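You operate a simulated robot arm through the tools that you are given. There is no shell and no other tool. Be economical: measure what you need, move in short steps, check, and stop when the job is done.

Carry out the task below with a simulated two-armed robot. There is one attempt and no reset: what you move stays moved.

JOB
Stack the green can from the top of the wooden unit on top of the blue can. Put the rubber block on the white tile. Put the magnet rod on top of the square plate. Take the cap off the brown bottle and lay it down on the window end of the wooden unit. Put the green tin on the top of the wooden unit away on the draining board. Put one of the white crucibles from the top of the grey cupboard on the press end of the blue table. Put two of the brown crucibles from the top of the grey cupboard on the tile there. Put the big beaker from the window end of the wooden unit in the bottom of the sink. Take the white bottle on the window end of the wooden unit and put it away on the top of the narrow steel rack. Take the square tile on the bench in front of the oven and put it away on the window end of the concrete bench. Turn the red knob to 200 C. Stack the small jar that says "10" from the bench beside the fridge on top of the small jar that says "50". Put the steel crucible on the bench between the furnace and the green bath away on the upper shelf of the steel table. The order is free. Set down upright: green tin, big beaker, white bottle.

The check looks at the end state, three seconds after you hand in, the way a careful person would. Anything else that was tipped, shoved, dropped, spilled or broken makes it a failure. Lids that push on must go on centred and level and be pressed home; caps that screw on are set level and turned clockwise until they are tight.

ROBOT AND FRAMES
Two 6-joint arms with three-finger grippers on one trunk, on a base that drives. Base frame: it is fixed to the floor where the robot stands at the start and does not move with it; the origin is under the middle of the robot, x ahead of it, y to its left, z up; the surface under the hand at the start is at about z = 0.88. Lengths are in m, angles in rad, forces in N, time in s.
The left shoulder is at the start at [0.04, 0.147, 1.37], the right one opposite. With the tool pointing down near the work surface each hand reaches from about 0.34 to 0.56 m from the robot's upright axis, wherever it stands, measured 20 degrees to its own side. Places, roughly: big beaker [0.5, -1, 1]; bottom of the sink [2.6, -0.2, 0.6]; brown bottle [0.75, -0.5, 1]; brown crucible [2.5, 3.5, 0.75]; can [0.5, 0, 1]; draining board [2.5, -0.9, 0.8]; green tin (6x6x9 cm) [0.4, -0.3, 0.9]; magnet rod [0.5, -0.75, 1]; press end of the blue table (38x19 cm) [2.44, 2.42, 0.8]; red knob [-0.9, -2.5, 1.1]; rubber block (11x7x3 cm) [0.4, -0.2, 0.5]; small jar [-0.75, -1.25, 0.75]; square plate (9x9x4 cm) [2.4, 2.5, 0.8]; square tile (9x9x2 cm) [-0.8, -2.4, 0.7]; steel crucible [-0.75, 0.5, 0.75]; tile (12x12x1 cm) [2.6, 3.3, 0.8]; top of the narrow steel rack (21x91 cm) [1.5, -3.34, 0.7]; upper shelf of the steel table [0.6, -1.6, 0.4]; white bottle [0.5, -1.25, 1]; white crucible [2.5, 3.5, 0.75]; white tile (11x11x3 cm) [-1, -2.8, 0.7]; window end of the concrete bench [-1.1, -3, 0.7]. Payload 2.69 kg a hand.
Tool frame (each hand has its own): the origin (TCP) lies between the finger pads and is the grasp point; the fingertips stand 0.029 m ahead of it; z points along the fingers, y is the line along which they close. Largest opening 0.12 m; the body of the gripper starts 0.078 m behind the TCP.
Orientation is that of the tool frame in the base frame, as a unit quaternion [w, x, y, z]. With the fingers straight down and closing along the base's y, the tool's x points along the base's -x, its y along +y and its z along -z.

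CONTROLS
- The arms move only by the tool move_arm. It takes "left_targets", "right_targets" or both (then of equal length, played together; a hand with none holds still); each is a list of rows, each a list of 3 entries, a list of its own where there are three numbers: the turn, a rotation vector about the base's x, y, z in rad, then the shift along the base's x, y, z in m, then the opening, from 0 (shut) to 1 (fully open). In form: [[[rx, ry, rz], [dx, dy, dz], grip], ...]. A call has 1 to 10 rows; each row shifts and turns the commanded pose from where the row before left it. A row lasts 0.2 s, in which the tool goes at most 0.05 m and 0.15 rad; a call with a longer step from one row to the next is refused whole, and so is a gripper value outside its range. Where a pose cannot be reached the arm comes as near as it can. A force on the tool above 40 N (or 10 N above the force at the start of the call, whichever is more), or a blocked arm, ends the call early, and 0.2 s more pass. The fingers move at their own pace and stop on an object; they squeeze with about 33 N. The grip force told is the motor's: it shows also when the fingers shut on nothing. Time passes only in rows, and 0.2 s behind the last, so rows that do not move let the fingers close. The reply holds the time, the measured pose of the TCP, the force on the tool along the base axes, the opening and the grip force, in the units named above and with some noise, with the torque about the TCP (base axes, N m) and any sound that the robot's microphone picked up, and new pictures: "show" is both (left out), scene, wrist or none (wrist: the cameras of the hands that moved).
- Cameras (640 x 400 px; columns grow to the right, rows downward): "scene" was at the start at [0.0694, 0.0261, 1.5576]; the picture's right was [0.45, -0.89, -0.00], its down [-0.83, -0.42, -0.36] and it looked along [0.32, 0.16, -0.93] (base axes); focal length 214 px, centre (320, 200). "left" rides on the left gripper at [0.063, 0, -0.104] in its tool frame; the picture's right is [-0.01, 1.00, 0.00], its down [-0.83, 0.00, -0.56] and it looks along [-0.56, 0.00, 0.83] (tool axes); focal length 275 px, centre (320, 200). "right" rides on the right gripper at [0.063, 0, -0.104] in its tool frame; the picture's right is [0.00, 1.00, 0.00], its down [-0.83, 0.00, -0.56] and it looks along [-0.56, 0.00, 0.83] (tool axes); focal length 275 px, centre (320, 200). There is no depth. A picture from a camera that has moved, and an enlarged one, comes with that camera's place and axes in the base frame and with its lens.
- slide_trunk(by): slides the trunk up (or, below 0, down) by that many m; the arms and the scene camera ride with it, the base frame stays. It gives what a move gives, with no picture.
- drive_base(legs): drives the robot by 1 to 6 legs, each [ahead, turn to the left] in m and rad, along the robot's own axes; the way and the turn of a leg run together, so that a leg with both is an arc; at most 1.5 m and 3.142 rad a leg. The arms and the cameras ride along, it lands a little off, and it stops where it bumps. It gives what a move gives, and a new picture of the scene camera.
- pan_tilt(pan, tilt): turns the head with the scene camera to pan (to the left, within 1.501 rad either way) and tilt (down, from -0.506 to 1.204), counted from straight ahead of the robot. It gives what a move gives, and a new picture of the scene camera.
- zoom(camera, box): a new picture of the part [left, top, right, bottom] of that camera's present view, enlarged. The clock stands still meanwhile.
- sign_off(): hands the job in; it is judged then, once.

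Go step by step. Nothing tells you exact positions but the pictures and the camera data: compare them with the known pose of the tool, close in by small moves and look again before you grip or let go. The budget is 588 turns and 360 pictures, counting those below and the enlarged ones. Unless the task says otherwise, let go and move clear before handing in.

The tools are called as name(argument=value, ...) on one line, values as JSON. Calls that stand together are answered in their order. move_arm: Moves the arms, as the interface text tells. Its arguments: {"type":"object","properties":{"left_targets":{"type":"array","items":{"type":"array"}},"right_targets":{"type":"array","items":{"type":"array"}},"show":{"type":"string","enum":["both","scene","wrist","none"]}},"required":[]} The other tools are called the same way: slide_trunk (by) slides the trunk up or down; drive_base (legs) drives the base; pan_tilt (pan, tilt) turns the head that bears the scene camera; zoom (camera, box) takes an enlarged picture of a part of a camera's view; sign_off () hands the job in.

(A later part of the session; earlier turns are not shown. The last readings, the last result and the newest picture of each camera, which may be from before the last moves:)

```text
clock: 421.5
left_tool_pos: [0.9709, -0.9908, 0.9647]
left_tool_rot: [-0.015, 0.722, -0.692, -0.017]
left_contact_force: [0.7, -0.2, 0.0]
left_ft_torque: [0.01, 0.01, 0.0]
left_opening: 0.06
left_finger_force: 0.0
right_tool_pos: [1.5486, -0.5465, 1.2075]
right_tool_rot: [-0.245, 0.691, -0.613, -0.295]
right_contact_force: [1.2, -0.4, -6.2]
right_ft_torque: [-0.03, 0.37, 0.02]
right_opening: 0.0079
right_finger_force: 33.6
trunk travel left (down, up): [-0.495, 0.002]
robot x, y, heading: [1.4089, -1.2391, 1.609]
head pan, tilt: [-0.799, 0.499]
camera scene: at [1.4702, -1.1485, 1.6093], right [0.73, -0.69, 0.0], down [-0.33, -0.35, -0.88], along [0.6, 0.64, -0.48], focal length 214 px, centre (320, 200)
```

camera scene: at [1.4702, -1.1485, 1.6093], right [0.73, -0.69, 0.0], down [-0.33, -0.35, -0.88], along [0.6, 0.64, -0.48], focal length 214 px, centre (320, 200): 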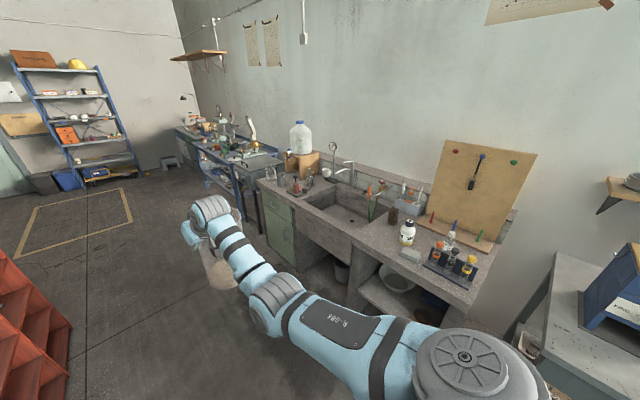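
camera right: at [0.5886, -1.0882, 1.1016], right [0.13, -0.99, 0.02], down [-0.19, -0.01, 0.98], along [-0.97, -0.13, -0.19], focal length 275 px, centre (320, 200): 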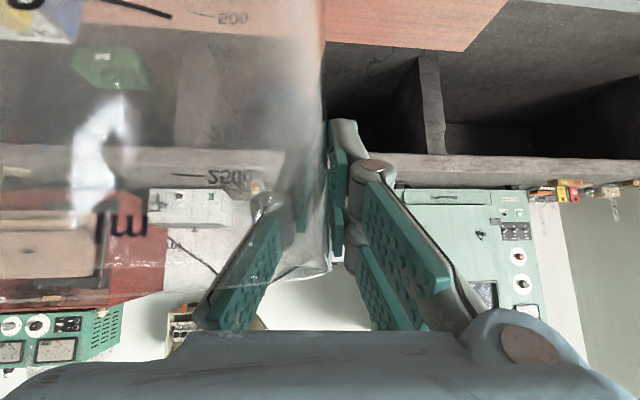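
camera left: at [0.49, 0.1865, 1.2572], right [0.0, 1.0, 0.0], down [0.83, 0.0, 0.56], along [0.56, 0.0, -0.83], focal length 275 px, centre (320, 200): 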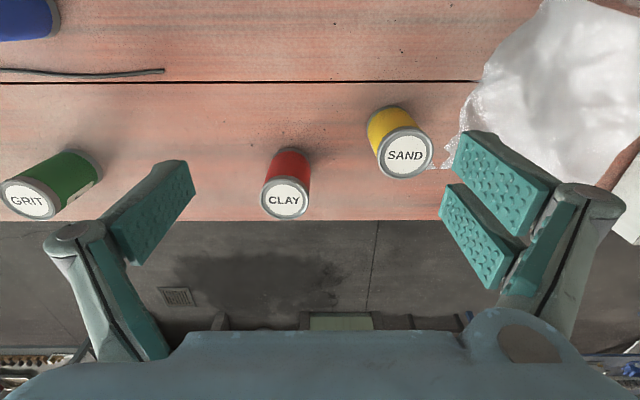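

drive_base(legs=[[1.25, 0], [0, -1.61]])

pan_tilt(pan=0.0, tilt=0.55)

zoom(camera="scene", box=[200, 120, 480, 300])

```text
clock: 431.7
left_tool_pos: [1.6144, 0.4561, 0.9647]
left_tool_rot: [0.022, -0.021, 1.0, 0.0]
left_contact_force: [0.2, 1.1, 0.0]
left_ft_torque: [-0.05, -0.01, 0.03]
left_opening: 0.0597
left_finger_force: 0.1
right_tool_pos: [2.0584, -0.1192, 1.2089]
right_tool_rot: [0.381, -0.055, 0.922, 0.035]
right_contact_force: [0.2, -0.1, -5.1]
right_ft_torque: [0.35, 0.05, -0.01]
right_opening: 0.0077
right_finger_force: 33.0
trunk travel left (down, up): [-0.495, 0.002]
robot x, y, heading: [1.3664, 0.0179, 0.04]
head pan, tilt: [-0.799, 0.499]
camera scene: at [1.4529, -0.0416, 1.6093], right [-0.69, -0.73, 0.0], down [-0.35, 0.33, -0.88], along [0.64, -0.6, -0.48], focal length 214 px, centre (320, 200)
```

scene: 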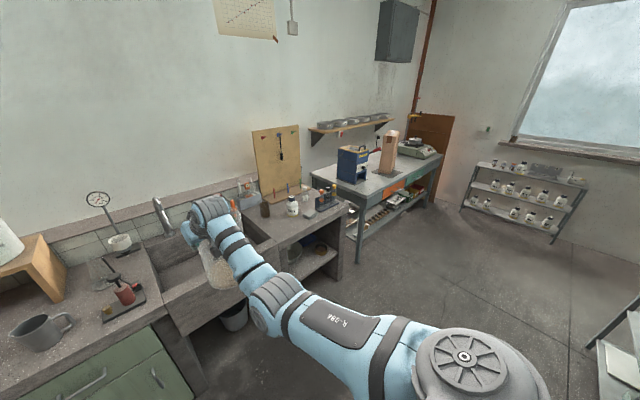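

```text
clock: 432.8
left_tool_pos: [1.6147, 0.4567, 0.9629]
left_tool_rot: [0.023, -0.022, 0.999, 0.001]
left_contact_force: [-0.3, 0.1, 0.0]
left_ft_torque: [-0.01, -0.03, 0.0]
left_opening: 0.06
left_finger_force: 0.0
right_tool_pos: [2.0576, -0.1199, 1.2075]
right_tool_rot: [0.381, -0.055, 0.922, 0.036]
right_contact_force: [-1.3, -0.3, -5.5]
right_ft_torque: [0.37, 0.07, 0.02]
right_opening: 0.0077
right_finger_force: 33.1
trunk travel left (down, up): [-0.495, 0.002]
robot x, y, heading: [1.3606, 0.0175, 0.039]
head pan, tilt: [0.0, 0.55]
camera scene: at [1.4766, 0.0241, 1.6047], right [0.04, -1.0, 0.0], down [-0.52, -0.02, -0.85], along [0.85, 0.03, -0.52], focal length 214 px, centre (320, 200)
```

scene: 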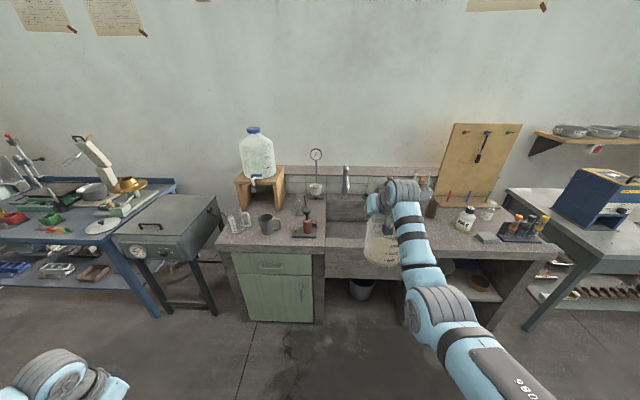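

```text
2.22 times, centred on (340, 210) of scene
camera zoom: at [1.4766, 0.0241, 1.6047], right [0.04, -1.0, 0.0], down [-0.52, -0.02, -0.85], along [0.85, 0.03, -0.52], focal length 477 px, centre (276, 178)
```

zoom: 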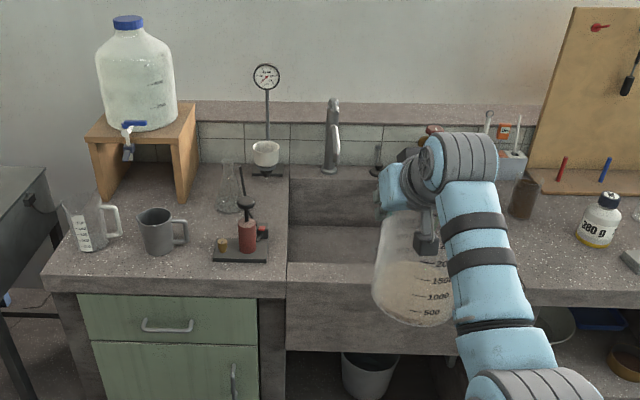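

Sink spans x≈2.35–2.8, y≈0.03 to −0.5. Square up and drive in so the beaker is centred near [2.56, −0.22], well above the rim.

drive_base(legs=[[0, -0.04], [0.45, 0]])

pan_tilt(pan=0.1, tilt=0.85)

zoom(camera="right", box=[0, 0, 640, 400])

```text
clock: 435.9
left_tool_pos: [2.0791, 0.445, 0.9653]
left_tool_rot: [0.024, -0.001, 1.0, 0.0]
left_contact_force: [0.2, 0.3, 0.2]
left_ft_torque: [-0.01, -0.02, 0.03]
left_opening: 0.0601
left_finger_force: 0.0
right_tool_pos: [2.4973, -0.1491, 1.2078]
right_tool_rot: [0.384, -0.036, 0.922, 0.028]
right_contact_force: [-1.2, -0.4, -5.7]
right_ft_torque: [0.39, 0.05, 0.0]
right_opening: 0.0078
right_finger_force: 33.5
trunk travel left (down, up): [-0.495, 0.002]
robot x, y, heading: [1.8174, 0.0181, -0.004]
head pan, tilt: [0.0, 0.55]
camera scene: at [1.9219, 0.0196, 1.605], right [0.0, -1.0, 0.0], down [-0.52, 0.0, -0.85], along [0.85, 0.0, -0.52], focal length 214 px, centre (320, 200)
```

scene: 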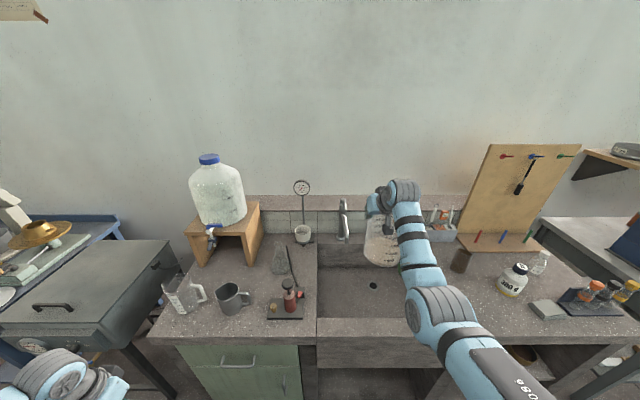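

```text
clock: 436.7
left_tool_pos: [2.0808, 0.4463, 0.9639]
left_tool_rot: [0.023, 0.0, 1.0, 0.001]
left_contact_force: [0.6, -0.5, -0.9]
left_ft_torque: [-0.04, 0.02, 0.03]
left_opening: 0.0602
left_finger_force: 0.0
right_tool_pos: [2.4996, -0.1495, 1.2073]
right_tool_rot: [0.383, -0.035, 0.923, 0.028]
right_contact_force: [0.6, -0.1, -5.5]
right_ft_torque: [0.38, 0.03, -0.04]
right_opening: 0.0078
right_finger_force: 33.3
trunk travel left (down, up): [-0.495, 0.002]
robot x, y, heading: [1.8146, 0.0202, 0.003]
head pan, tilt: [0.099, 0.85]
camera scene: at [1.9133, 0.0273, 1.5794], right [0.1, -1.0, 0.0], down [-0.75, -0.07, -0.66], along [0.66, 0.06, -0.75], focal length 214 px, centre (320, 200)
```

scene: 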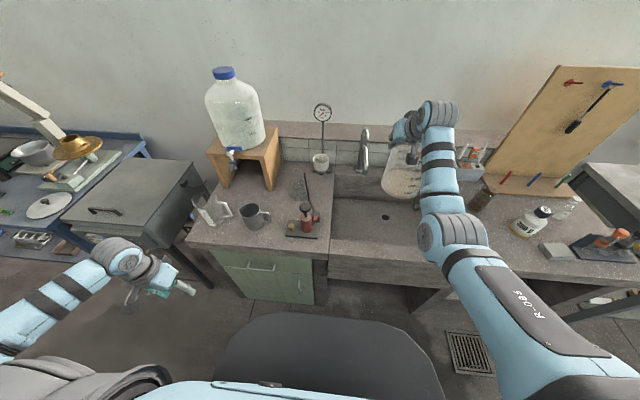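

```text
1.00 times, centred on (320, 200) of right (not enlarged: the box is as wide or as high as the picture)
camera zoom: at [2.3812, -0.1606, 1.2359], right [-0.09, 1.0, 0.02], down [0.19, 0.0, 0.98], along [0.98, 0.09, -0.19], focal length 275 px, centre (320, 200)
```

zoom: 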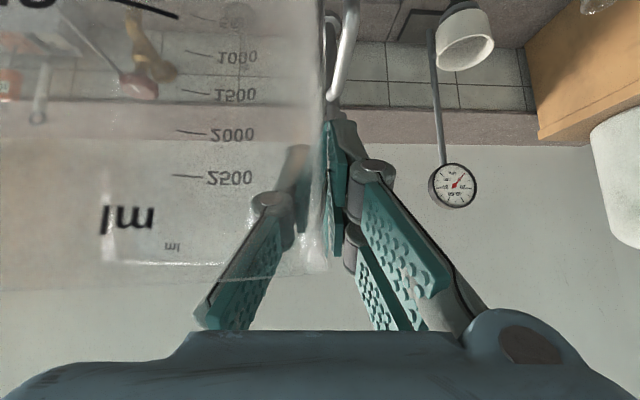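

drive_base(legs=[[0.022, 0]])

slide_trunk(by=-0.25)

pan_tilt(pan=-0.2, tilt=0.85)

zoom(camera="right", box=[0, 0, 640, 400])

```text
clock: 437.5
left_tool_pos: [2.0991, 0.4448, 0.9657]
left_tool_rot: [0.025, -0.001, 1.0, 0.0]
left_contact_force: [0.0, 0.2, -0.3]
left_ft_torque: [0.04, -0.04, -0.01]
left_opening: 0.0601
left_finger_force: 0.1
right_tool_pos: [2.5166, -0.1505, 1.2104]
right_tool_rot: [0.384, -0.035, 0.922, 0.028]
right_contact_force: [-0.9, 1.1, -5.3]
right_ft_torque: [0.35, 0.05, -0.04]
right_opening: 0.0077
right_finger_force: 32.4
trunk travel left (down, up): [-0.495, 0.002]
robot x, y, heading: [1.8338, 0.0201, -0.003]
head pan, tilt: [0.099, 0.85]
camera scene: at [1.9292, 0.0272, 1.5798], right [0.1, -1.0, 0.0], down [-0.75, -0.07, -0.66], along [0.66, 0.07, -0.75], focal length 214 px, centre (320, 200)
```

scene: 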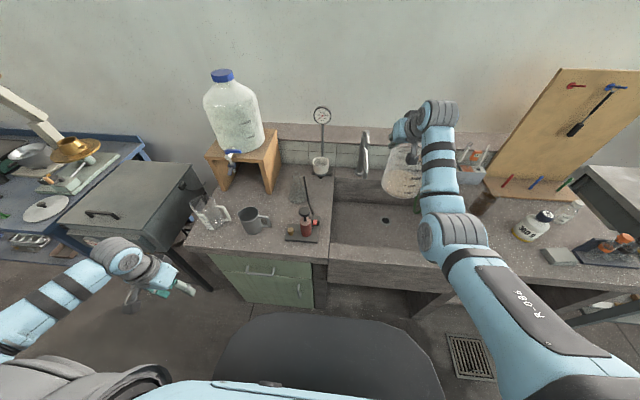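

```text
clock: 440.1
left_tool_pos: [2.1027, 0.4464, 0.7143]
left_tool_rot: [0.022, -0.001, 1.0, 0.0]
left_contact_force: [0.5, 0.0, -0.3]
left_ft_torque: [-0.01, -0.02, -0.02]
left_opening: 0.0598
left_finger_force: 0.0
right_tool_pos: [2.5207, -0.1497, 0.9581]
right_tool_rot: [0.384, -0.036, 0.922, 0.028]
right_contact_force: [0.1, 0.1, -5.9]
right_ft_torque: [0.38, 0.04, 0.03]
right_opening: 0.0077
right_finger_force: 33.0
trunk travel left (down, up): [-0.245, 0.252]
robot x, y, heading: [1.8374, 0.0199, 0.003]
head pan, tilt: [0.099, 0.85]
```

```text
clock: 440.9
left_tool_pos: [2.1028, 0.4457, 0.7155]
left_tool_rot: [0.022, 0.0, 1.0, 0.0]
left_contact_force: [0.6, -0.3, -0.6]
left_ft_torque: [0.04, 0.0, 0.04]
left_opening: 0.06
left_finger_force: 0.2
right_tool_pos: [2.5212, -0.1482, 0.958]
right_tool_rot: [0.383, -0.035, 0.923, 0.028]
right_contact_force: [0.2, -0.5, -5.3]
right_ft_torque: [0.4, 0.05, 0.02]
right_opening: 0.0077
right_finger_force: 33.4
trunk travel left (down, up): [-0.245, 0.252]
robot x, y, heading: [1.8386, 0.0166, -0.001]
head pan, tilt: [-0.201, 0.85]
camera scene: at [1.9343, 0.0041, 1.3301], right [-0.2, -0.98, 0.0], down [-0.74, 0.15, -0.66], along [0.65, -0.13, -0.75], focal length 214 px, centre (320, 200)
```

scene: 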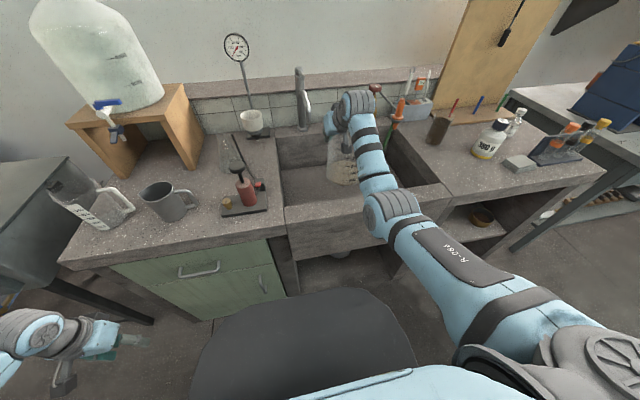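

```text
1.00 times, centred on (320, 200) of right (not enlarged: the box is as wide or as high as the picture)
camera zoom: at [2.4034, -0.1604, 0.9867], right [-0.09, 1.0, 0.02], down [0.19, 0.0, 0.98], along [0.98, 0.09, -0.19], focal length 275 px, centre (320, 200)
```

zoom: 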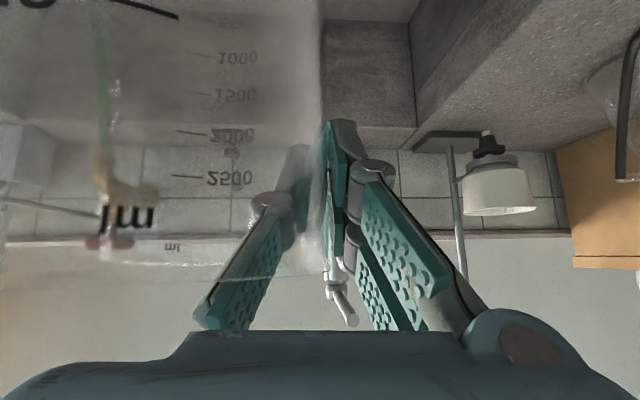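

slide_trunk(by=-0.14)

slide_trunk(by=-0.01)

zoom(camera="scene", box=[260, 60, 440, 200])

```text
clock: 442.6
left_tool_pos: [2.1041, 0.4466, 0.5745]
left_tool_rot: [0.023, -0.001, 1.0, 0.0]
left_contact_force: [0.2, -0.4, 0.5]
left_ft_torque: [-0.03, -0.02, -0.01]
left_opening: 0.0598
left_finger_force: 0.0
right_tool_pos: [2.5222, -0.1482, 0.8188]
right_tool_rot: [0.383, -0.035, 0.923, 0.028]
right_contact_force: [1.2, 0.2, -5.2]
right_ft_torque: [0.37, 0.07, 0.04]
right_opening: 0.0079
right_finger_force: 33.3
trunk travel left (down, up): [-0.105, 0.392]
robot x, y, heading: [1.8375, 0.0167, -0.002]
head pan, tilt: [-0.201, 0.85]
```

```text
clock: 443.1
left_tool_pos: [2.1021, 0.4464, 0.5646]
left_tool_rot: [0.023, -0.001, 1.0, 0.0]
left_contact_force: [0.1, -0.9, 0.0]
left_ft_torque: [0.0, -0.03, 0.0]
left_opening: 0.06
left_finger_force: 0.0
right_tool_pos: [2.5212, -0.1485, 0.808]
right_tool_rot: [0.383, -0.036, 0.923, 0.028]
right_contact_force: [0.0, 0.1, -6.3]
right_ft_torque: [0.38, 0.04, 0.0]
right_opening: 0.0077
right_finger_force: 33.1
trunk travel left (down, up): [-0.095, 0.402]
robot x, y, heading: [1.834, 0.016, 0.003]
head pan, tilt: [-0.201, 0.85]
```

```text
2.86 times, centred on (350, 130) of scene
camera zoom: at [1.934, 0.004, 1.1792], right [-0.2, -0.98, 0.0], down [-0.74, 0.15, -0.66], along [0.65, -0.13, -0.75], focal length 613 px, centre (234, 400)
```

zoom: 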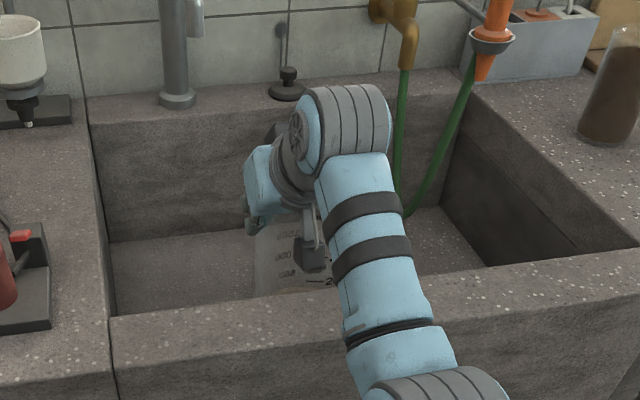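

zoom(camera="right", box=[0, 0, 640, 400])

slide_trunk(by=-0.01)

```text
1.00 times, centred on (320, 200) of right (not enlarged: the box is as wide or as high as the picture)
camera zoom: at [2.4032, -0.1604, 0.8358], right [-0.09, 1.0, 0.02], down [0.19, 0.0, 0.98], along [0.98, 0.09, -0.19], focal length 275 px, centre (320, 200)
```

zoom: 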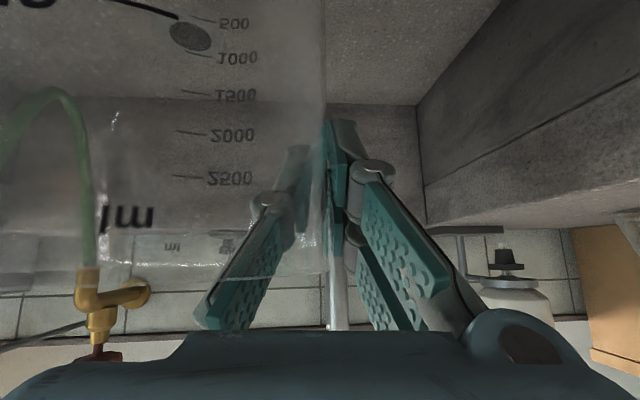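

```text
clock: 443.7
left_tool_pos: [2.101, 0.446, 0.5542]
left_tool_rot: [0.025, -0.001, 1.0, -0.001]
left_contact_force: [-0.9, -0.1, 0.2]
left_ft_torque: [0.0, 0.02, -0.02]
left_opening: 0.0602
left_finger_force: 0.0
right_tool_pos: [2.5193, -0.1462, 0.8043]
right_tool_rot: [0.388, -0.037, 0.921, 0.027]
right_contact_force: [4.2, 3.1, 23.7]
right_ft_torque: [-1.13, 0.92, -0.04]
right_opening: 0.0077
right_finger_force: 32.6
trunk travel left (down, up): [-0.085, 0.412]
robot x, y, heading: [1.8353, 0.0195, -0.001]
head pan, tilt: [-0.201, 0.85]
```

Contact with the sink bottom. Relieve, open and lift straight out.

slide_trunk(by=0.005)

move_arm(right_targets=[[[0, 0, 0], [0, 0, 0], 0.1], [[0, 0, 0], [0, 0, 0], 0.2], [[0, 0, 0], [0, 0, 0], 0.35], [[0, 0, 0], [0, 0, 0], 0.35]], show="none")

slide_trunk(by=0.1)

slide_trunk(by=0.3)

zoom(camera="scene", box=[220, 100, 480, 280])

```text
clock: 444.2
left_tool_pos: [2.1013, 0.4468, 0.559]
left_tool_rot: [0.023, -0.001, 1.0, 0.0]
left_contact_force: [0.9, 0.3, 0.7]
left_ft_torque: [-0.01, 0.01, -0.01]
left_opening: 0.0601
left_finger_force: 0.2
right_tool_pos: [2.5193, -0.1468, 0.8038]
right_tool_rot: [0.383, -0.036, 0.923, 0.027]
right_contact_force: [7.4, 2.2, 11.1]
right_ft_torque: [-0.47, -0.24, 0.38]
right_opening: 0.0078
right_finger_force: 33.1
trunk travel left (down, up): [-0.09, 0.407]
robot x, y, heading: [1.8375, 0.0201, 0.002]
head pan, tilt: [-0.201, 0.85]
```

```text
clock: 445.2
left_tool_pos: [2.1025, 0.4467, 0.5589]
left_tool_rot: [0.024, 0.0, 1.0, 0.0]
left_contact_force: [0.2, 0.0, 0.2]
left_ft_torque: [0.01, 0.01, -0.02]
left_opening: 0.0601
left_finger_force: 0.1
right_tool_pos: [2.5205, -0.148, 0.8019]
right_tool_rot: [0.384, -0.036, 0.922, 0.028]
right_contact_force: [-0.1, -0.6, 0.8]
right_ft_torque: [0.0, -0.01, -0.01]
right_opening: 0.0419
right_finger_force: 0.1
trunk travel left (down, up): [-0.09, 0.407]
robot x, y, heading: [1.8348, 0.0184, -0.0]
head pan, tilt: [-0.201, 0.85]
```

```text
clock: 446.6
left_tool_pos: [2.1024, 0.4455, 0.6604]
left_tool_rot: [0.024, -0.001, 1.0, 0.001]
left_contact_force: [0.3, -0.1, 0.6]
left_ft_torque: [-0.02, -0.01, -0.02]
left_opening: 0.0599
left_finger_force: 0.1
right_tool_pos: [2.5209, -0.1481, 0.9041]
right_tool_rot: [0.383, -0.035, 0.923, 0.027]
right_contact_force: [-0.3, 0.2, -1.1]
right_ft_torque: [-0.02, -0.04, 0.03]
right_opening: 0.0421
right_finger_force: 0.2
trunk travel left (down, up): [-0.19, 0.307]
robot x, y, heading: [1.8406, 0.0206, -0.0]
head pan, tilt: [-0.201, 0.85]
```

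```text
clock: 449.6
left_tool_pos: [2.1029, 0.4471, 0.9605]
left_tool_rot: [0.023, -0.001, 1.0, 0.0]
left_contact_force: [0.8, 0.1, -0.1]
left_ft_torque: [-0.03, -0.01, 0.02]
left_opening: 0.0602
left_finger_force: 0.0
right_tool_pos: [2.521, -0.149, 1.2034]
right_tool_rot: [0.383, -0.035, 0.923, 0.027]
right_contact_force: [0.7, 0.5, 0.7]
right_ft_torque: [-0.02, -0.02, 0.0]
right_opening: 0.042
right_finger_force: 0.0
trunk travel left (down, up): [-0.49, 0.007]
robot x, y, heading: [1.8372, 0.0171, -0.001]
head pan, tilt: [-0.201, 0.85]
```

```text
2.22 times, centred on (350, 190) of scene
camera zoom: at [1.9331, 0.0045, 1.5749], right [-0.2, -0.98, 0.0], down [-0.74, 0.15, -0.66], along [0.65, -0.13, -0.75], focal length 477 px, centre (253, 222)
```

zoom: 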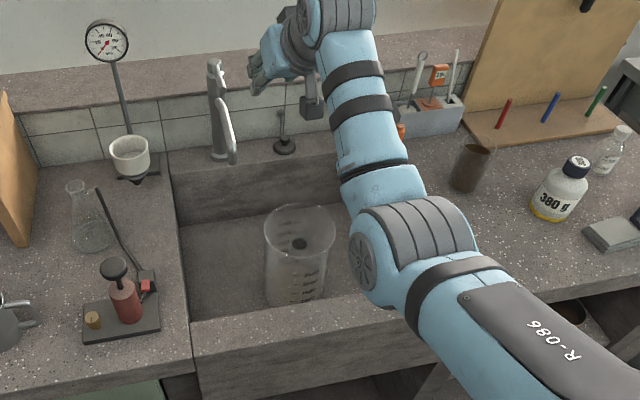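

The beaker stands in the sink. Next, the crucibles at the grey cupboard: back off and drive up the room.

drive_base(legs=[[-0.4, 0], [0, 1.57], [1.4, 0], [1.3, 0]])

pan_tilt(pan=-0.9, tilt=0.6)

```text
clock: 468.6
left_tool_pos: [0.9132, 2.9454, 0.9606]
left_tool_rot: [-0.016, 0.719, -0.695, -0.017]
left_contact_force: [0.3, 0.7, 0.2]
left_ft_torque: [0.0, 0.03, -0.01]
left_opening: 0.06
left_finger_force: 0.0
right_tool_pos: [1.4933, 3.3831, 1.2035]
right_tool_rot: [-0.246, 0.688, -0.615, -0.295]
right_contact_force: [0.0, -0.3, -0.3]
right_ft_torque: [0.03, -0.01, -0.02]
right_opening: 0.042
right_finger_force: 0.0
trunk travel left (down, up): [-0.49, 0.007]
robot x, y, heading: [1.3493, 2.6957, 1.604]
head pan, tilt: [-0.201, 0.85]
camera scene: at [1.3603, 2.7925, 1.5748], right [0.99, -0.17, 0.0], down [-0.13, -0.74, -0.66], along [0.11, 0.65, -0.75], focal length 214 px, centre (320, 200)
```

scene: 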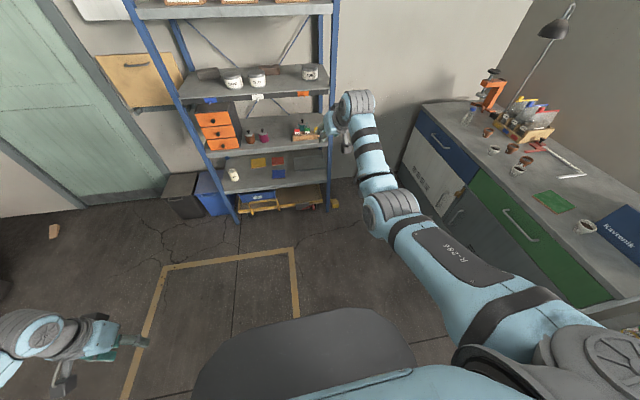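

```text
clock: 469.7
left_tool_pos: [0.913, 2.9475, 0.96]
left_tool_rot: [-0.017, 0.719, -0.694, -0.017]
left_contact_force: [0.1, -0.4, -0.7]
left_ft_torque: [-0.01, 0.0, -0.01]
left_opening: 0.0596
left_finger_force: 0.1
right_tool_pos: [1.4934, 3.385, 1.2033]
right_tool_rot: [-0.247, 0.687, -0.617, -0.293]
right_contact_force: [-0.7, 0.0, -0.5]
right_ft_torque: [0.0, -0.02, -0.01]
right_opening: 0.0425
right_finger_force: 0.0
trunk travel left (down, up): [-0.49, 0.007]
robot x, y, heading: [1.3518, 2.6974, 1.61]
head pan, tilt: [-0.901, 0.6]
camera scene: at [1.4145, 2.774, 1.5956], right [0.65, -0.76, 0.0], down [-0.43, -0.37, -0.82], along [0.63, 0.53, -0.57], focal length 214 px, centre (320, 200)
```

scene: 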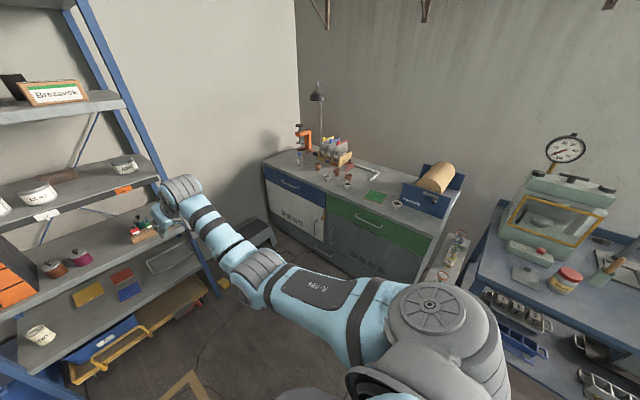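

zoom(camera="scene", box=[260, 130, 460, 240])

zoom(camera="scene", box=[440, 120, 640, 320])

```text
3.20 times, centred on (360, 185) of scene
camera zoom: at [1.4145, 2.774, 1.5956], right [0.65, -0.76, 0.0], down [-0.43, -0.37, -0.82], along [0.63, 0.53, -0.57], focal length 686 px, centre (192, 248)
```

zoom: 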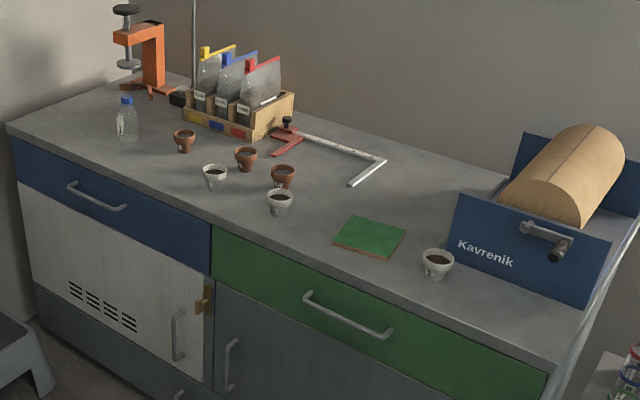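

```text
2.00 times, centred on (540, 220) of scene
camera zoom: at [1.4145, 2.774, 1.5956], right [0.65, -0.76, 0.0], down [-0.43, -0.37, -0.82], along [0.63, 0.53, -0.57], focal length 429 px, centre (-120, 160)
```

zoom: 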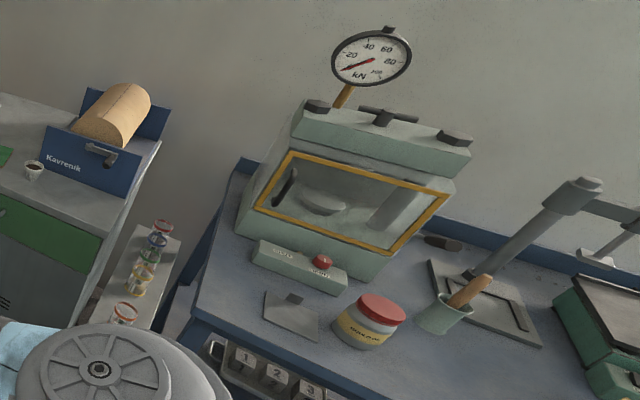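

Cupboard top has brown crucibles near [2.69, 3.57], [2.70, 3.70], [2.70, 3.90], whites near [2.58, 3.12], [2.58, 3.50], [2.58, 3.70], and the green tile at [2.63, 3.30]. Drive over in two legs.

drive_base(legs=[[0, -1.1], [0.55, 0], [0, 0.55], [0.35, 0], [0, -1.06]])

pan_tilt(pan=0.1, tilt=0.7)

```text
clock: 481.7
left_tool_pos: [2.2725, 3.6833, 0.9589]
left_tool_rot: [0.023, -0.001, 1.0, 0.0]
left_contact_force: [-1.0, 0.2, 0.1]
left_ft_torque: [0.0, 0.03, 0.01]
left_opening: 0.0602
left_finger_force: 0.1
right_tool_pos: [2.6904, 3.0884, 1.2046]
right_tool_rot: [0.383, -0.035, 0.923, 0.027]
right_contact_force: [0.4, 0.2, 0.5]
right_ft_torque: [0.01, 0.01, 0.0]
right_opening: 0.0416
right_finger_force: 0.1
trunk travel left (down, up): [-0.49, 0.007]
robot x, y, heading: [2.0057, 3.2517, 0.002]
head pan, tilt: [-0.901, 0.6]
camera scene: at [2.0809, 3.188, 1.5957], right [-0.78, -0.62, 0.0], down [-0.35, 0.44, -0.83], along [0.51, -0.65, -0.56], focal length 214 px, centre (320, 200)
```

scene: 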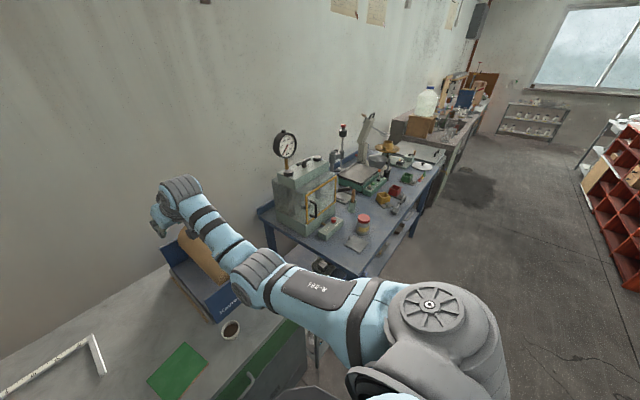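

```text
clock: 482.9
left_tool_pos: [2.2716, 3.6833, 0.9607]
left_tool_rot: [0.024, -0.001, 1.0, 0.0]
left_contact_force: [0.2, -0.2, 0.1]
left_ft_torque: [-0.01, 0.01, 0.03]
left_opening: 0.0602
left_finger_force: 0.1
right_tool_pos: [2.6898, 3.0881, 1.2046]
right_tool_rot: [0.383, -0.035, 0.923, 0.027]
right_contact_force: [0.3, -0.4, 0.3]
right_ft_torque: [0.02, -0.02, -0.01]
right_opening: 0.042
right_finger_force: 0.0
trunk travel left (down, up): [-0.49, 0.007]
robot x, y, heading: [2.007, 3.2576, 0.0]
head pan, tilt: [0.099, 0.7]
camera scene: at [2.1107, 3.2651, 1.587], right [0.1, -1.0, 0.0], down [-0.64, -0.06, -0.76], along [0.76, 0.07, -0.64], focal length 214 px, centre (320, 200)
```

scene: 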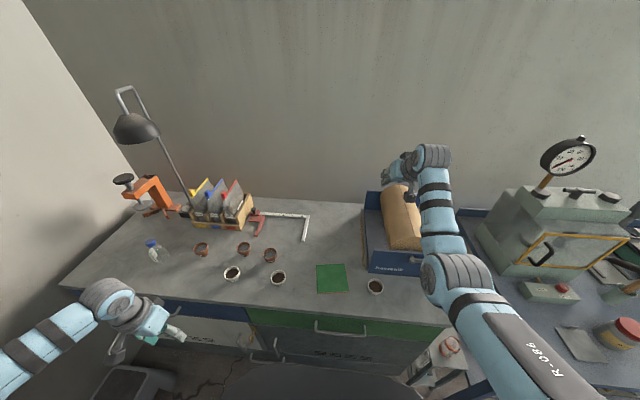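

zoom(camera="scene", box=[180, 220, 400, 320])

```text
2.91 times, centred on (290, 270) of scene
camera zoom: at [2.1107, 3.2651, 1.587], right [0.1, -1.0, 0.0], down [-0.64, -0.06, -0.76], along [0.76, 0.07, -0.64], focal length 624 px, centre (407, -4)
```

zoom: 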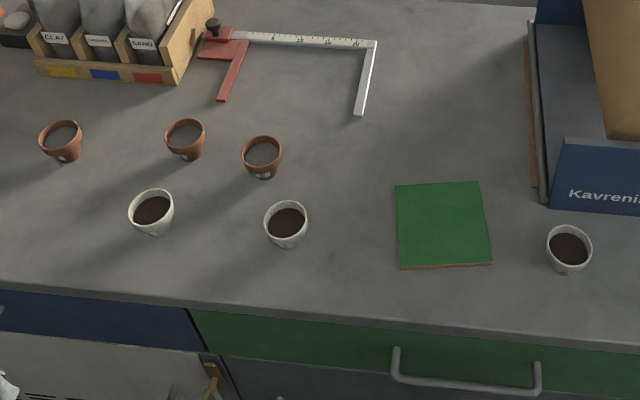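

Surface z≈0.79. First the isolated white crucible at [2.528, 3.101] with the right hand: back off 0.1 and reduce the pitch to about 0.5.

drive_base(legs=[[-0.1, 0]])

move_arm(right_targets=[[[0, 0.1, 0], [-0.02, 0.005, -0.02], 0.8], [[0, 0.1, 0], [-0.02, 0.005, -0.03], 0.8], [[0, 0.09, 0], [-0.02, 0.003, -0.03], 0.8], [[0, 0, 0], [0, 0, -0.03], 0.8], [[0, 0, 0], [0, 0, 0], 0.8]], show="none")

slide_trunk(by=-0.15)

zoom(camera="right", box=[0, 0, 640, 400])

```text
clock: 484.1
left_tool_pos: [2.182, 3.6827, 0.9572]
left_tool_rot: [0.019, 0.0, 1.0, -0.001]
left_contact_force: [-0.4, -0.4, -0.1]
left_ft_torque: [-0.04, 0.03, 0.02]
left_opening: 0.0601
left_finger_force: 0.0
right_tool_pos: [2.6016, 3.0884, 1.1974]
right_tool_rot: [0.38, -0.035, 0.924, 0.028]
right_contact_force: [1.0, 0.0, -0.5]
right_ft_torque: [0.02, 0.06, -0.02]
right_opening: 0.0422
right_finger_force: 0.0
trunk travel left (down, up): [-0.49, 0.007]
robot x, y, heading: [1.908, 3.2544, -0.003]
head pan, tilt: [0.099, 0.7]
camera scene: at [2.025, 3.2652, 1.5861], right [0.1, -1.0, 0.0], down [-0.65, -0.06, -0.76], along [0.76, 0.08, -0.65], focal length 214 px, centre (320, 200)
```

scene: 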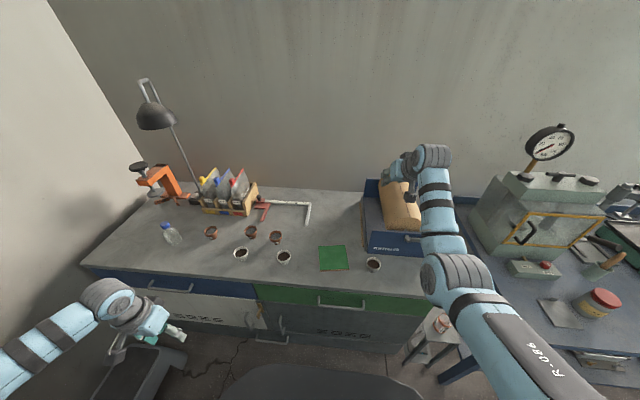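

```text
clock: 485.3
left_tool_pos: [2.176, 3.682, 0.9591]
left_tool_rot: [0.024, -0.001, 1.0, 0.0]
left_contact_force: [0.0, 0.3, 1.1]
left_ft_torque: [-0.01, 0.0, 0.03]
left_opening: 0.0599
left_finger_force: 0.1
right_tool_pos: [2.5347, 3.1026, 1.0923]
right_tool_rot: [0.245, -0.031, 0.968, 0.033]
right_contact_force: [0.7, 0.6, -0.3]
right_ft_torque: [-0.02, 0.02, -0.01]
right_opening: 0.0963
right_finger_force: 0.0
trunk travel left (down, up): [-0.49, 0.007]
robot x, y, heading: [1.9079, 3.2559, 0.004]
head pan, tilt: [0.099, 0.7]
```

```text
clock: 487.0
left_tool_pos: [2.1743, 3.6826, 0.8097]
left_tool_rot: [0.023, 0.0, 1.0, 0.0]
left_contact_force: [0.5, 0.0, 1.0]
left_ft_torque: [0.0, 0.01, -0.02]
left_opening: 0.06
left_finger_force: 0.0
right_tool_pos: [2.5335, 3.1028, 0.9435]
right_tool_rot: [0.245, -0.03, 0.969, 0.033]
right_contact_force: [-0.4, 0.2, 0.3]
right_ft_torque: [-0.03, 0.03, -0.01]
right_opening: 0.0959
right_finger_force: 0.1
trunk travel left (down, up): [-0.34, 0.157]
robot x, y, heading: [1.9067, 3.2549, -0.003]
head pan, tilt: [0.099, 0.7]
```

```text
1.00 times, centred on (320, 200) of right (not enlarged: the box is as wide or as high as the picture)
camera zoom: at [2.428, 3.0912, 1.0035], right [-0.08, 1.0, 0.05], down [0.47, 0.0, 0.89], along [0.88, 0.09, -0.46], focal length 275 px, centre (320, 200)
```

zoom: 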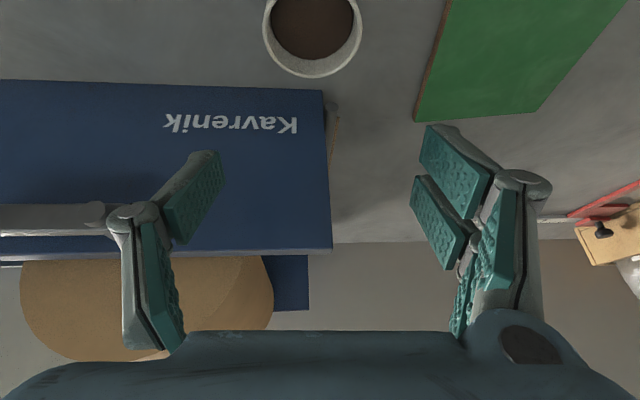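

move_arm(right_targets=[[[0, 0, 0], [-0.013, -0.001, 0], 0.8], [[0, 0, 0], [0, 0, 0], 0.8]], show="none")

slide_trunk(by=-0.107)

zoom(camera="right", box=[0, 0, 640, 400])

```text
clock: 487.6
left_tool_pos: [2.175, 3.6827, 0.8098]
left_tool_rot: [0.024, -0.001, 1.0, 0.0]
left_contact_force: [-0.5, -0.3, -0.6]
left_ft_torque: [0.0, 0.0, 0.0]
left_opening: 0.0602
left_finger_force: 0.0
right_tool_pos: [2.52, 3.1024, 0.9423]
right_tool_rot: [0.246, -0.031, 0.968, 0.032]
right_contact_force: [-0.3, 0.2, 0.4]
right_ft_torque: [-0.01, -0.04, 0.03]
right_opening: 0.0958
right_finger_force: 0.1
trunk travel left (down, up): [-0.34, 0.157]
robot x, y, heading: [1.9086, 3.26, -0.005]
head pan, tilt: [0.099, 0.7]
```

```text
clock: 489.0
left_tool_pos: [2.175, 3.6823, 0.7031]
left_tool_rot: [0.024, 0.0, 1.0, 0.0]
left_contact_force: [0.5, 0.1, -0.9]
left_ft_torque: [0.0, -0.01, 0.01]
left_opening: 0.0601
left_finger_force: 0.1
right_tool_pos: [2.5204, 3.1014, 0.8367]
right_tool_rot: [0.245, -0.032, 0.968, 0.033]
right_contact_force: [-0.6, -0.3, 0.9]
right_ft_torque: [0.04, -0.01, -0.01]
right_opening: 0.096
right_finger_force: 0.0
trunk travel left (down, up): [-0.233, 0.264]
robot x, y, heading: [1.9102, 3.2541, -0.003]
head pan, tilt: [0.099, 0.7]
```

```text
1.00 times, centred on (320, 200) of right (not enlarged: the box is as wide or as high as the picture)
camera zoom: at [2.4153, 3.0906, 0.8976], right [-0.08, 1.0, 0.05], down [0.47, 0.0, 0.89], along [0.88, 0.09, -0.46], focal length 275 px, centre (320, 200)
```

zoom: 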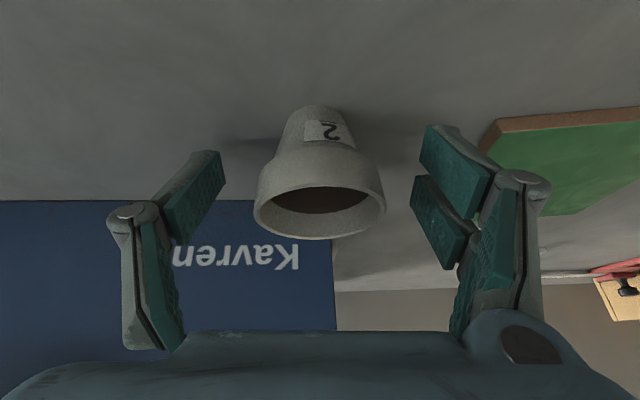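

move_arm(right_targets=[[[0, 0, 0], [0, 0, 0], 0.55], [[0, 0, 0], [0, 0, 0], 0.45], [[0, 0, 0], [0, 0, 0], 0.2], [[0, 0, 0], [0, 0, 0], 0], [[0, 0, 0], [0, 0, 0], 0]], show="none")

slide_trunk(by=0.15)

zoom(camera="right", box=[0, 0, 640, 400])

```text
clock: 490.2
left_tool_pos: [2.1752, 3.6821, 0.7015]
left_tool_rot: [0.023, -0.001, 1.0, 0.0]
left_contact_force: [-0.3, -0.6, 0.0]
left_ft_torque: [0.01, -0.01, 0.01]
left_opening: 0.0599
left_finger_force: 0.1
right_tool_pos: [2.5207, 3.1012, 0.8365]
right_tool_rot: [0.246, -0.031, 0.968, 0.032]
right_contact_force: [-0.2, -1.7, 0.4]
right_ft_torque: [-0.01, 0.01, 0.0]
right_opening: 0.0516
right_finger_force: 33.3
trunk travel left (down, up): [-0.233, 0.264]
robot x, y, heading: [1.9088, 3.2567, -0.001]
head pan, tilt: [0.099, 0.7]
```

```text
clock: 492.0
left_tool_pos: [2.1752, 3.6824, 0.8529]
left_tool_rot: [0.023, -0.001, 1.0, 0.001]
left_contact_force: [0.0, 0.2, 0.1]
left_ft_torque: [0.03, 0.01, 0.02]
left_opening: 0.0601
left_finger_force: 0.1
right_tool_pos: [2.521, 3.1024, 0.9865]
right_tool_rot: [0.246, -0.031, 0.968, 0.032]
right_contact_force: [0.1, 0.6, -1.4]
right_ft_torque: [-0.01, 0.03, -0.04]
right_opening: 0.0515
right_finger_force: 33.2
trunk travel left (down, up): [-0.383, 0.114]
robot x, y, heading: [1.911, 3.2565, -0.003]
head pan, tilt: [0.099, 0.7]
```

```text
1.00 times, centred on (320, 200) of right (not enlarged: the box is as wide or as high as the picture)
camera zoom: at [2.4155, 3.0907, 1.0466], right [-0.08, 1.0, 0.05], down [0.47, 0.0, 0.88], along [0.88, 0.09, -0.46], focal length 275 px, centre (320, 200)
```

zoom: 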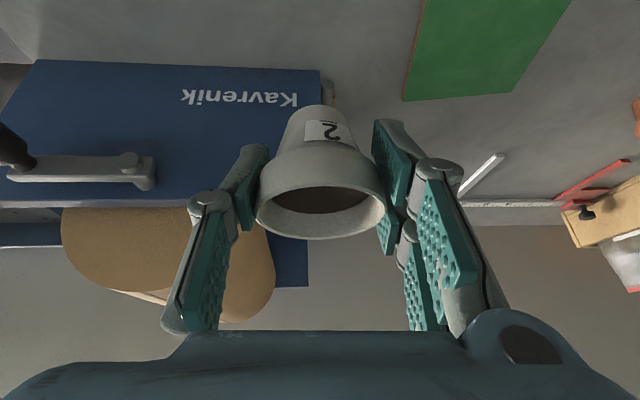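

White crucible held. Take it to the press end of the blue table.

drive_base(legs=[[-0.3, 0], [0, -1.57], [0.68, 0], [0, 1.57]])

pan_tilt(pan=-0.1, tilt=0.65)

zoom(camera="scene", box=[260, 150, 480, 290])

```text
clock: 505.1
left_tool_pos: [1.8748, 2.9993, 0.8526]
left_tool_rot: [0.023, -0.012, 1.0, 0.0]
left_contact_force: [-0.4, 0.5, 0.1]
left_ft_torque: [-0.01, -0.03, -0.02]
left_opening: 0.0601
left_finger_force: 0.0
right_tool_pos: [2.2321, 2.4255, 0.9864]
right_tool_rot: [0.245, -0.041, 0.968, 0.035]
right_contact_force: [-0.1, 0.2, -0.6]
right_ft_torque: [-0.02, 0.01, 0.04]
right_opening: 0.0511
right_finger_force: 32.9
trunk travel left (down, up): [-0.383, 0.114]
robot x, y, heading: [1.6141, 2.5677, 0.012]
head pan, tilt: [0.099, 0.7]
camera scene: at [1.7213, 2.5785, 1.4797], right [0.12, -0.99, 0.0], down [-0.64, -0.08, -0.76], along [0.76, 0.09, -0.64], focal length 214 px, centre (320, 200)
```

scene: 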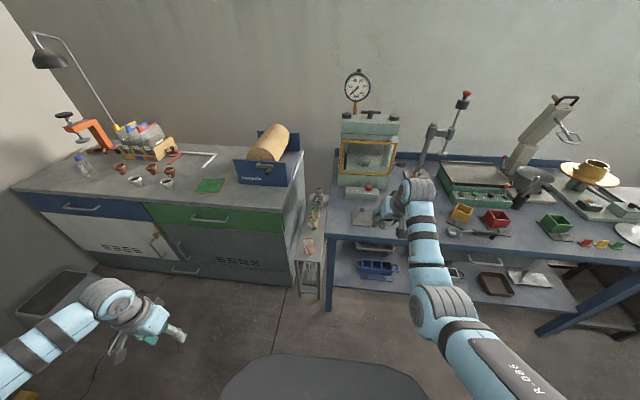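

```text
clock: 505.8
left_tool_pos: [1.874, 2.9988, 0.8516]
left_tool_rot: [0.023, -0.011, 1.0, 0.0]
left_contact_force: [-0.1, 0.3, 0.1]
left_ft_torque: [-0.03, 0.02, -0.02]
left_opening: 0.0599
left_finger_force: 0.1
right_tool_pos: [2.2306, 2.4258, 0.9858]
right_tool_rot: [0.245, -0.041, 0.968, 0.036]
right_contact_force: [0.3, 0.2, -0.5]
right_ft_torque: [-0.03, 0.04, 0.01]
right_opening: 0.0513
right_finger_force: 33.4
trunk travel left (down, up): [-0.383, 0.114]
robot x, y, heading: [1.6147, 2.5675, 0.021]
head pan, tilt: [-0.099, 0.649]
camera scene: at [1.7234, 2.5617, 1.4841], right [-0.08, -1.0, 0.0], down [-0.6, 0.05, -0.8], along [0.79, -0.06, -0.6], focal length 214 px, centre (320, 200)
```

scene: 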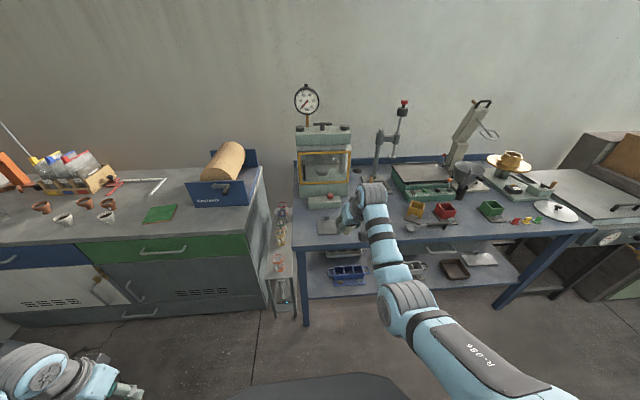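

```text
2.86 times, centred on (370, 220) of scene
camera zoom: at [1.7234, 2.5617, 1.4841], right [-0.08, -1.0, 0.0], down [-0.6, 0.05, -0.8], along [0.79, -0.06, -0.6], focal length 613 px, centre (177, 143)
```

zoom: 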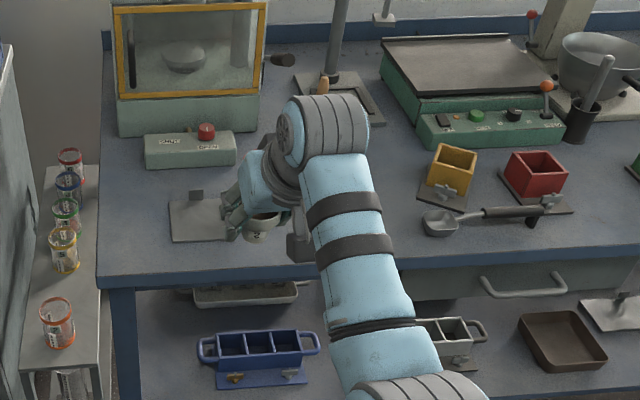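

Free spot left of the square plate at about [2.403, 2.567]. Shift the base sideways to suit.

drive_base(legs=[[0, 0.66], [0.22, 0], [0, -0.68]])

zoom(camera="right", box=[0, 0, 640, 400])

zoom(camera="scene", box=[260, 170, 480, 310])

```text
clock: 511.0
left_tool_pos: [2.0557, 3.1296, 0.8515]
left_tool_rot: [0.023, 0.0, 1.0, 0.001]
left_contact_force: [-0.2, 0.1, -0.9]
left_ft_torque: [-0.03, -0.01, 0.02]
left_opening: 0.0598
left_finger_force: 0.1
right_tool_pos: [2.4005, 2.5506, 0.9866]
right_tool_rot: [0.245, -0.031, 0.968, 0.032]
right_contact_force: [-0.9, -0.2, -0.3]
right_ft_torque: [-0.02, -0.01, 0.02]
right_opening: 0.0515
right_finger_force: 33.0
trunk travel left (down, up): [-0.383, 0.114]
robot x, y, heading: [1.7894, 2.704, 0.001]
head pan, tilt: [-0.099, 0.649]
camera scene: at [1.895, 2.6962, 1.4841], right [-0.1, -0.99, 0.0], down [-0.6, 0.06, -0.8], along [0.79, -0.08, -0.6], focal length 214 px, centre (320, 200)
```

scene: 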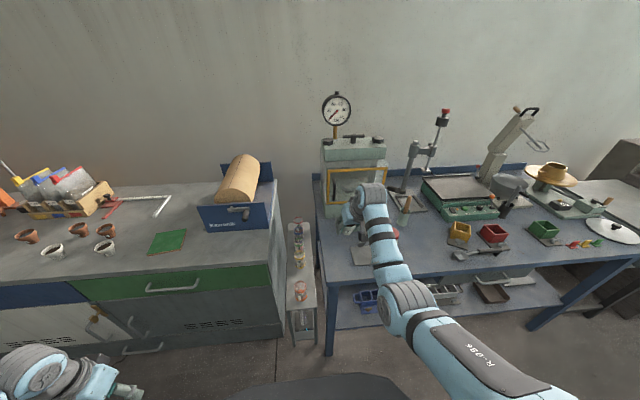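

```text
1.00 times, centred on (320, 200) of right (not enlarged: the box is as wide or as high as the picture)
camera zoom: at [2.295, 2.5383, 1.0468], right [-0.08, 1.0, 0.05], down [0.47, 0.0, 0.89], along [0.88, 0.09, -0.46], focal length 275 px, centre (320, 200)
```

zoom: 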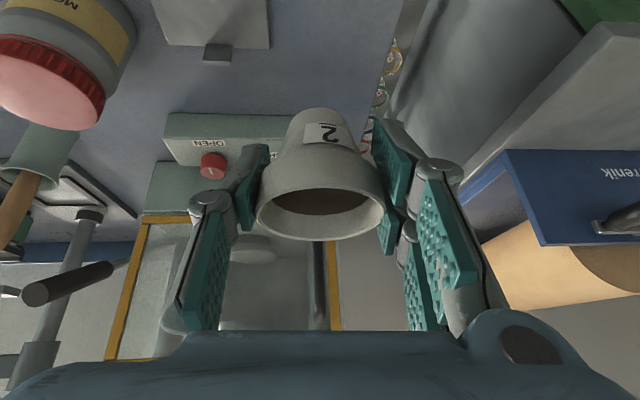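

```text
2.86 times, centred on (370, 240) of scene
camera zoom: at [1.895, 2.6962, 1.4841], right [-0.1, -0.99, 0.0], down [-0.6, 0.06, -0.8], along [0.79, -0.08, -0.6], focal length 613 px, centre (177, 86)
```

zoom: 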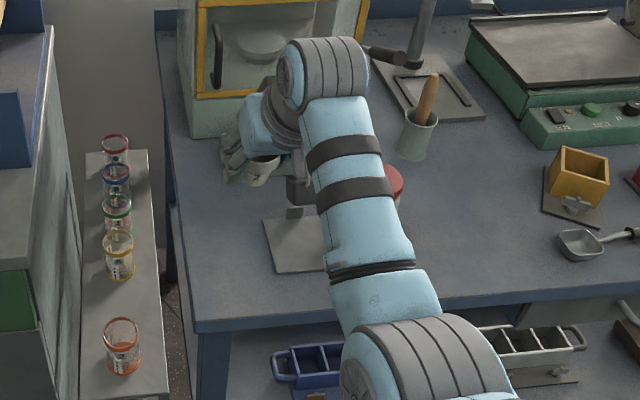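

move_arm(right_targets=[[[0, 0, 0], [0, 0.01, 0], 0], [[0, 0, 0], [0, 0.01, 0], 0], [[0, 0, 0], [0, 0, 0], 0]], show="none")

slide_trunk(by=-0.125)

zoom(camera="right", box=[0, 0, 640, 400])

```text
clock: 511.8
left_tool_pos: [2.0559, 3.1295, 0.8523]
left_tool_rot: [0.024, -0.001, 1.0, 0.0]
left_contact_force: [-0.2, -0.5, 0.8]
left_ft_torque: [-0.03, 0.01, -0.03]
left_opening: 0.0599
left_finger_force: 0.1
right_tool_pos: [2.4016, 2.5694, 0.9859]
right_tool_rot: [0.246, -0.03, 0.968, 0.032]
right_contact_force: [-0.6, 0.5, -0.6]
right_ft_torque: [0.01, -0.01, 0.0]
right_opening: 0.0515
right_finger_force: 32.9
trunk travel left (down, up): [-0.383, 0.114]
robot x, y, heading: [1.7889, 2.7048, -0.002]
head pan, tilt: [-0.099, 0.649]
```

```text
clock: 513.4
left_tool_pos: [2.0543, 3.1298, 0.7279]
left_tool_rot: [0.024, -0.001, 1.0, 0.0]
left_contact_force: [0.1, 0.0, 0.7]
left_ft_torque: [0.01, 0.03, -0.02]
left_opening: 0.0602
left_finger_force: 0.1
right_tool_pos: [2.4008, 2.569, 0.8619]
right_tool_rot: [0.246, -0.03, 0.968, 0.032]
right_contact_force: [0.5, 0.2, -1.0]
right_ft_torque: [0.0, 0.02, -0.03]
right_opening: 0.0514
right_finger_force: 33.4
trunk travel left (down, up): [-0.258, 0.239]
robot x, y, heading: [1.7932, 2.7026, 0.0]
head pan, tilt: [-0.099, 0.649]
```

```text
1.00 times, centred on (320, 200) of right (not enlarged: the box is as wide or as high as the picture)
camera zoom: at [2.2954, 2.5579, 0.9224], right [-0.08, 1.0, 0.05], down [0.47, 0.0, 0.89], along [0.88, 0.09, -0.46], focal length 275 px, centre (320, 200)
```

zoom: 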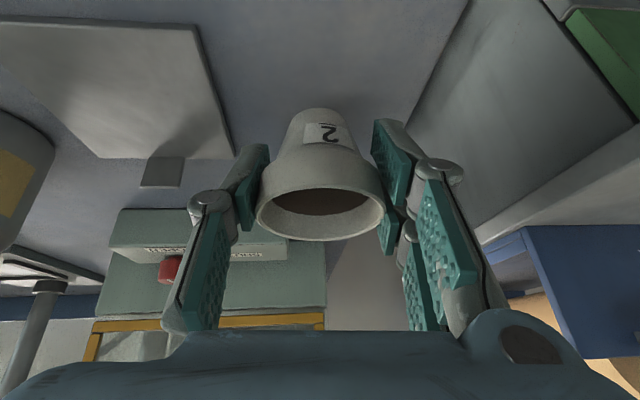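

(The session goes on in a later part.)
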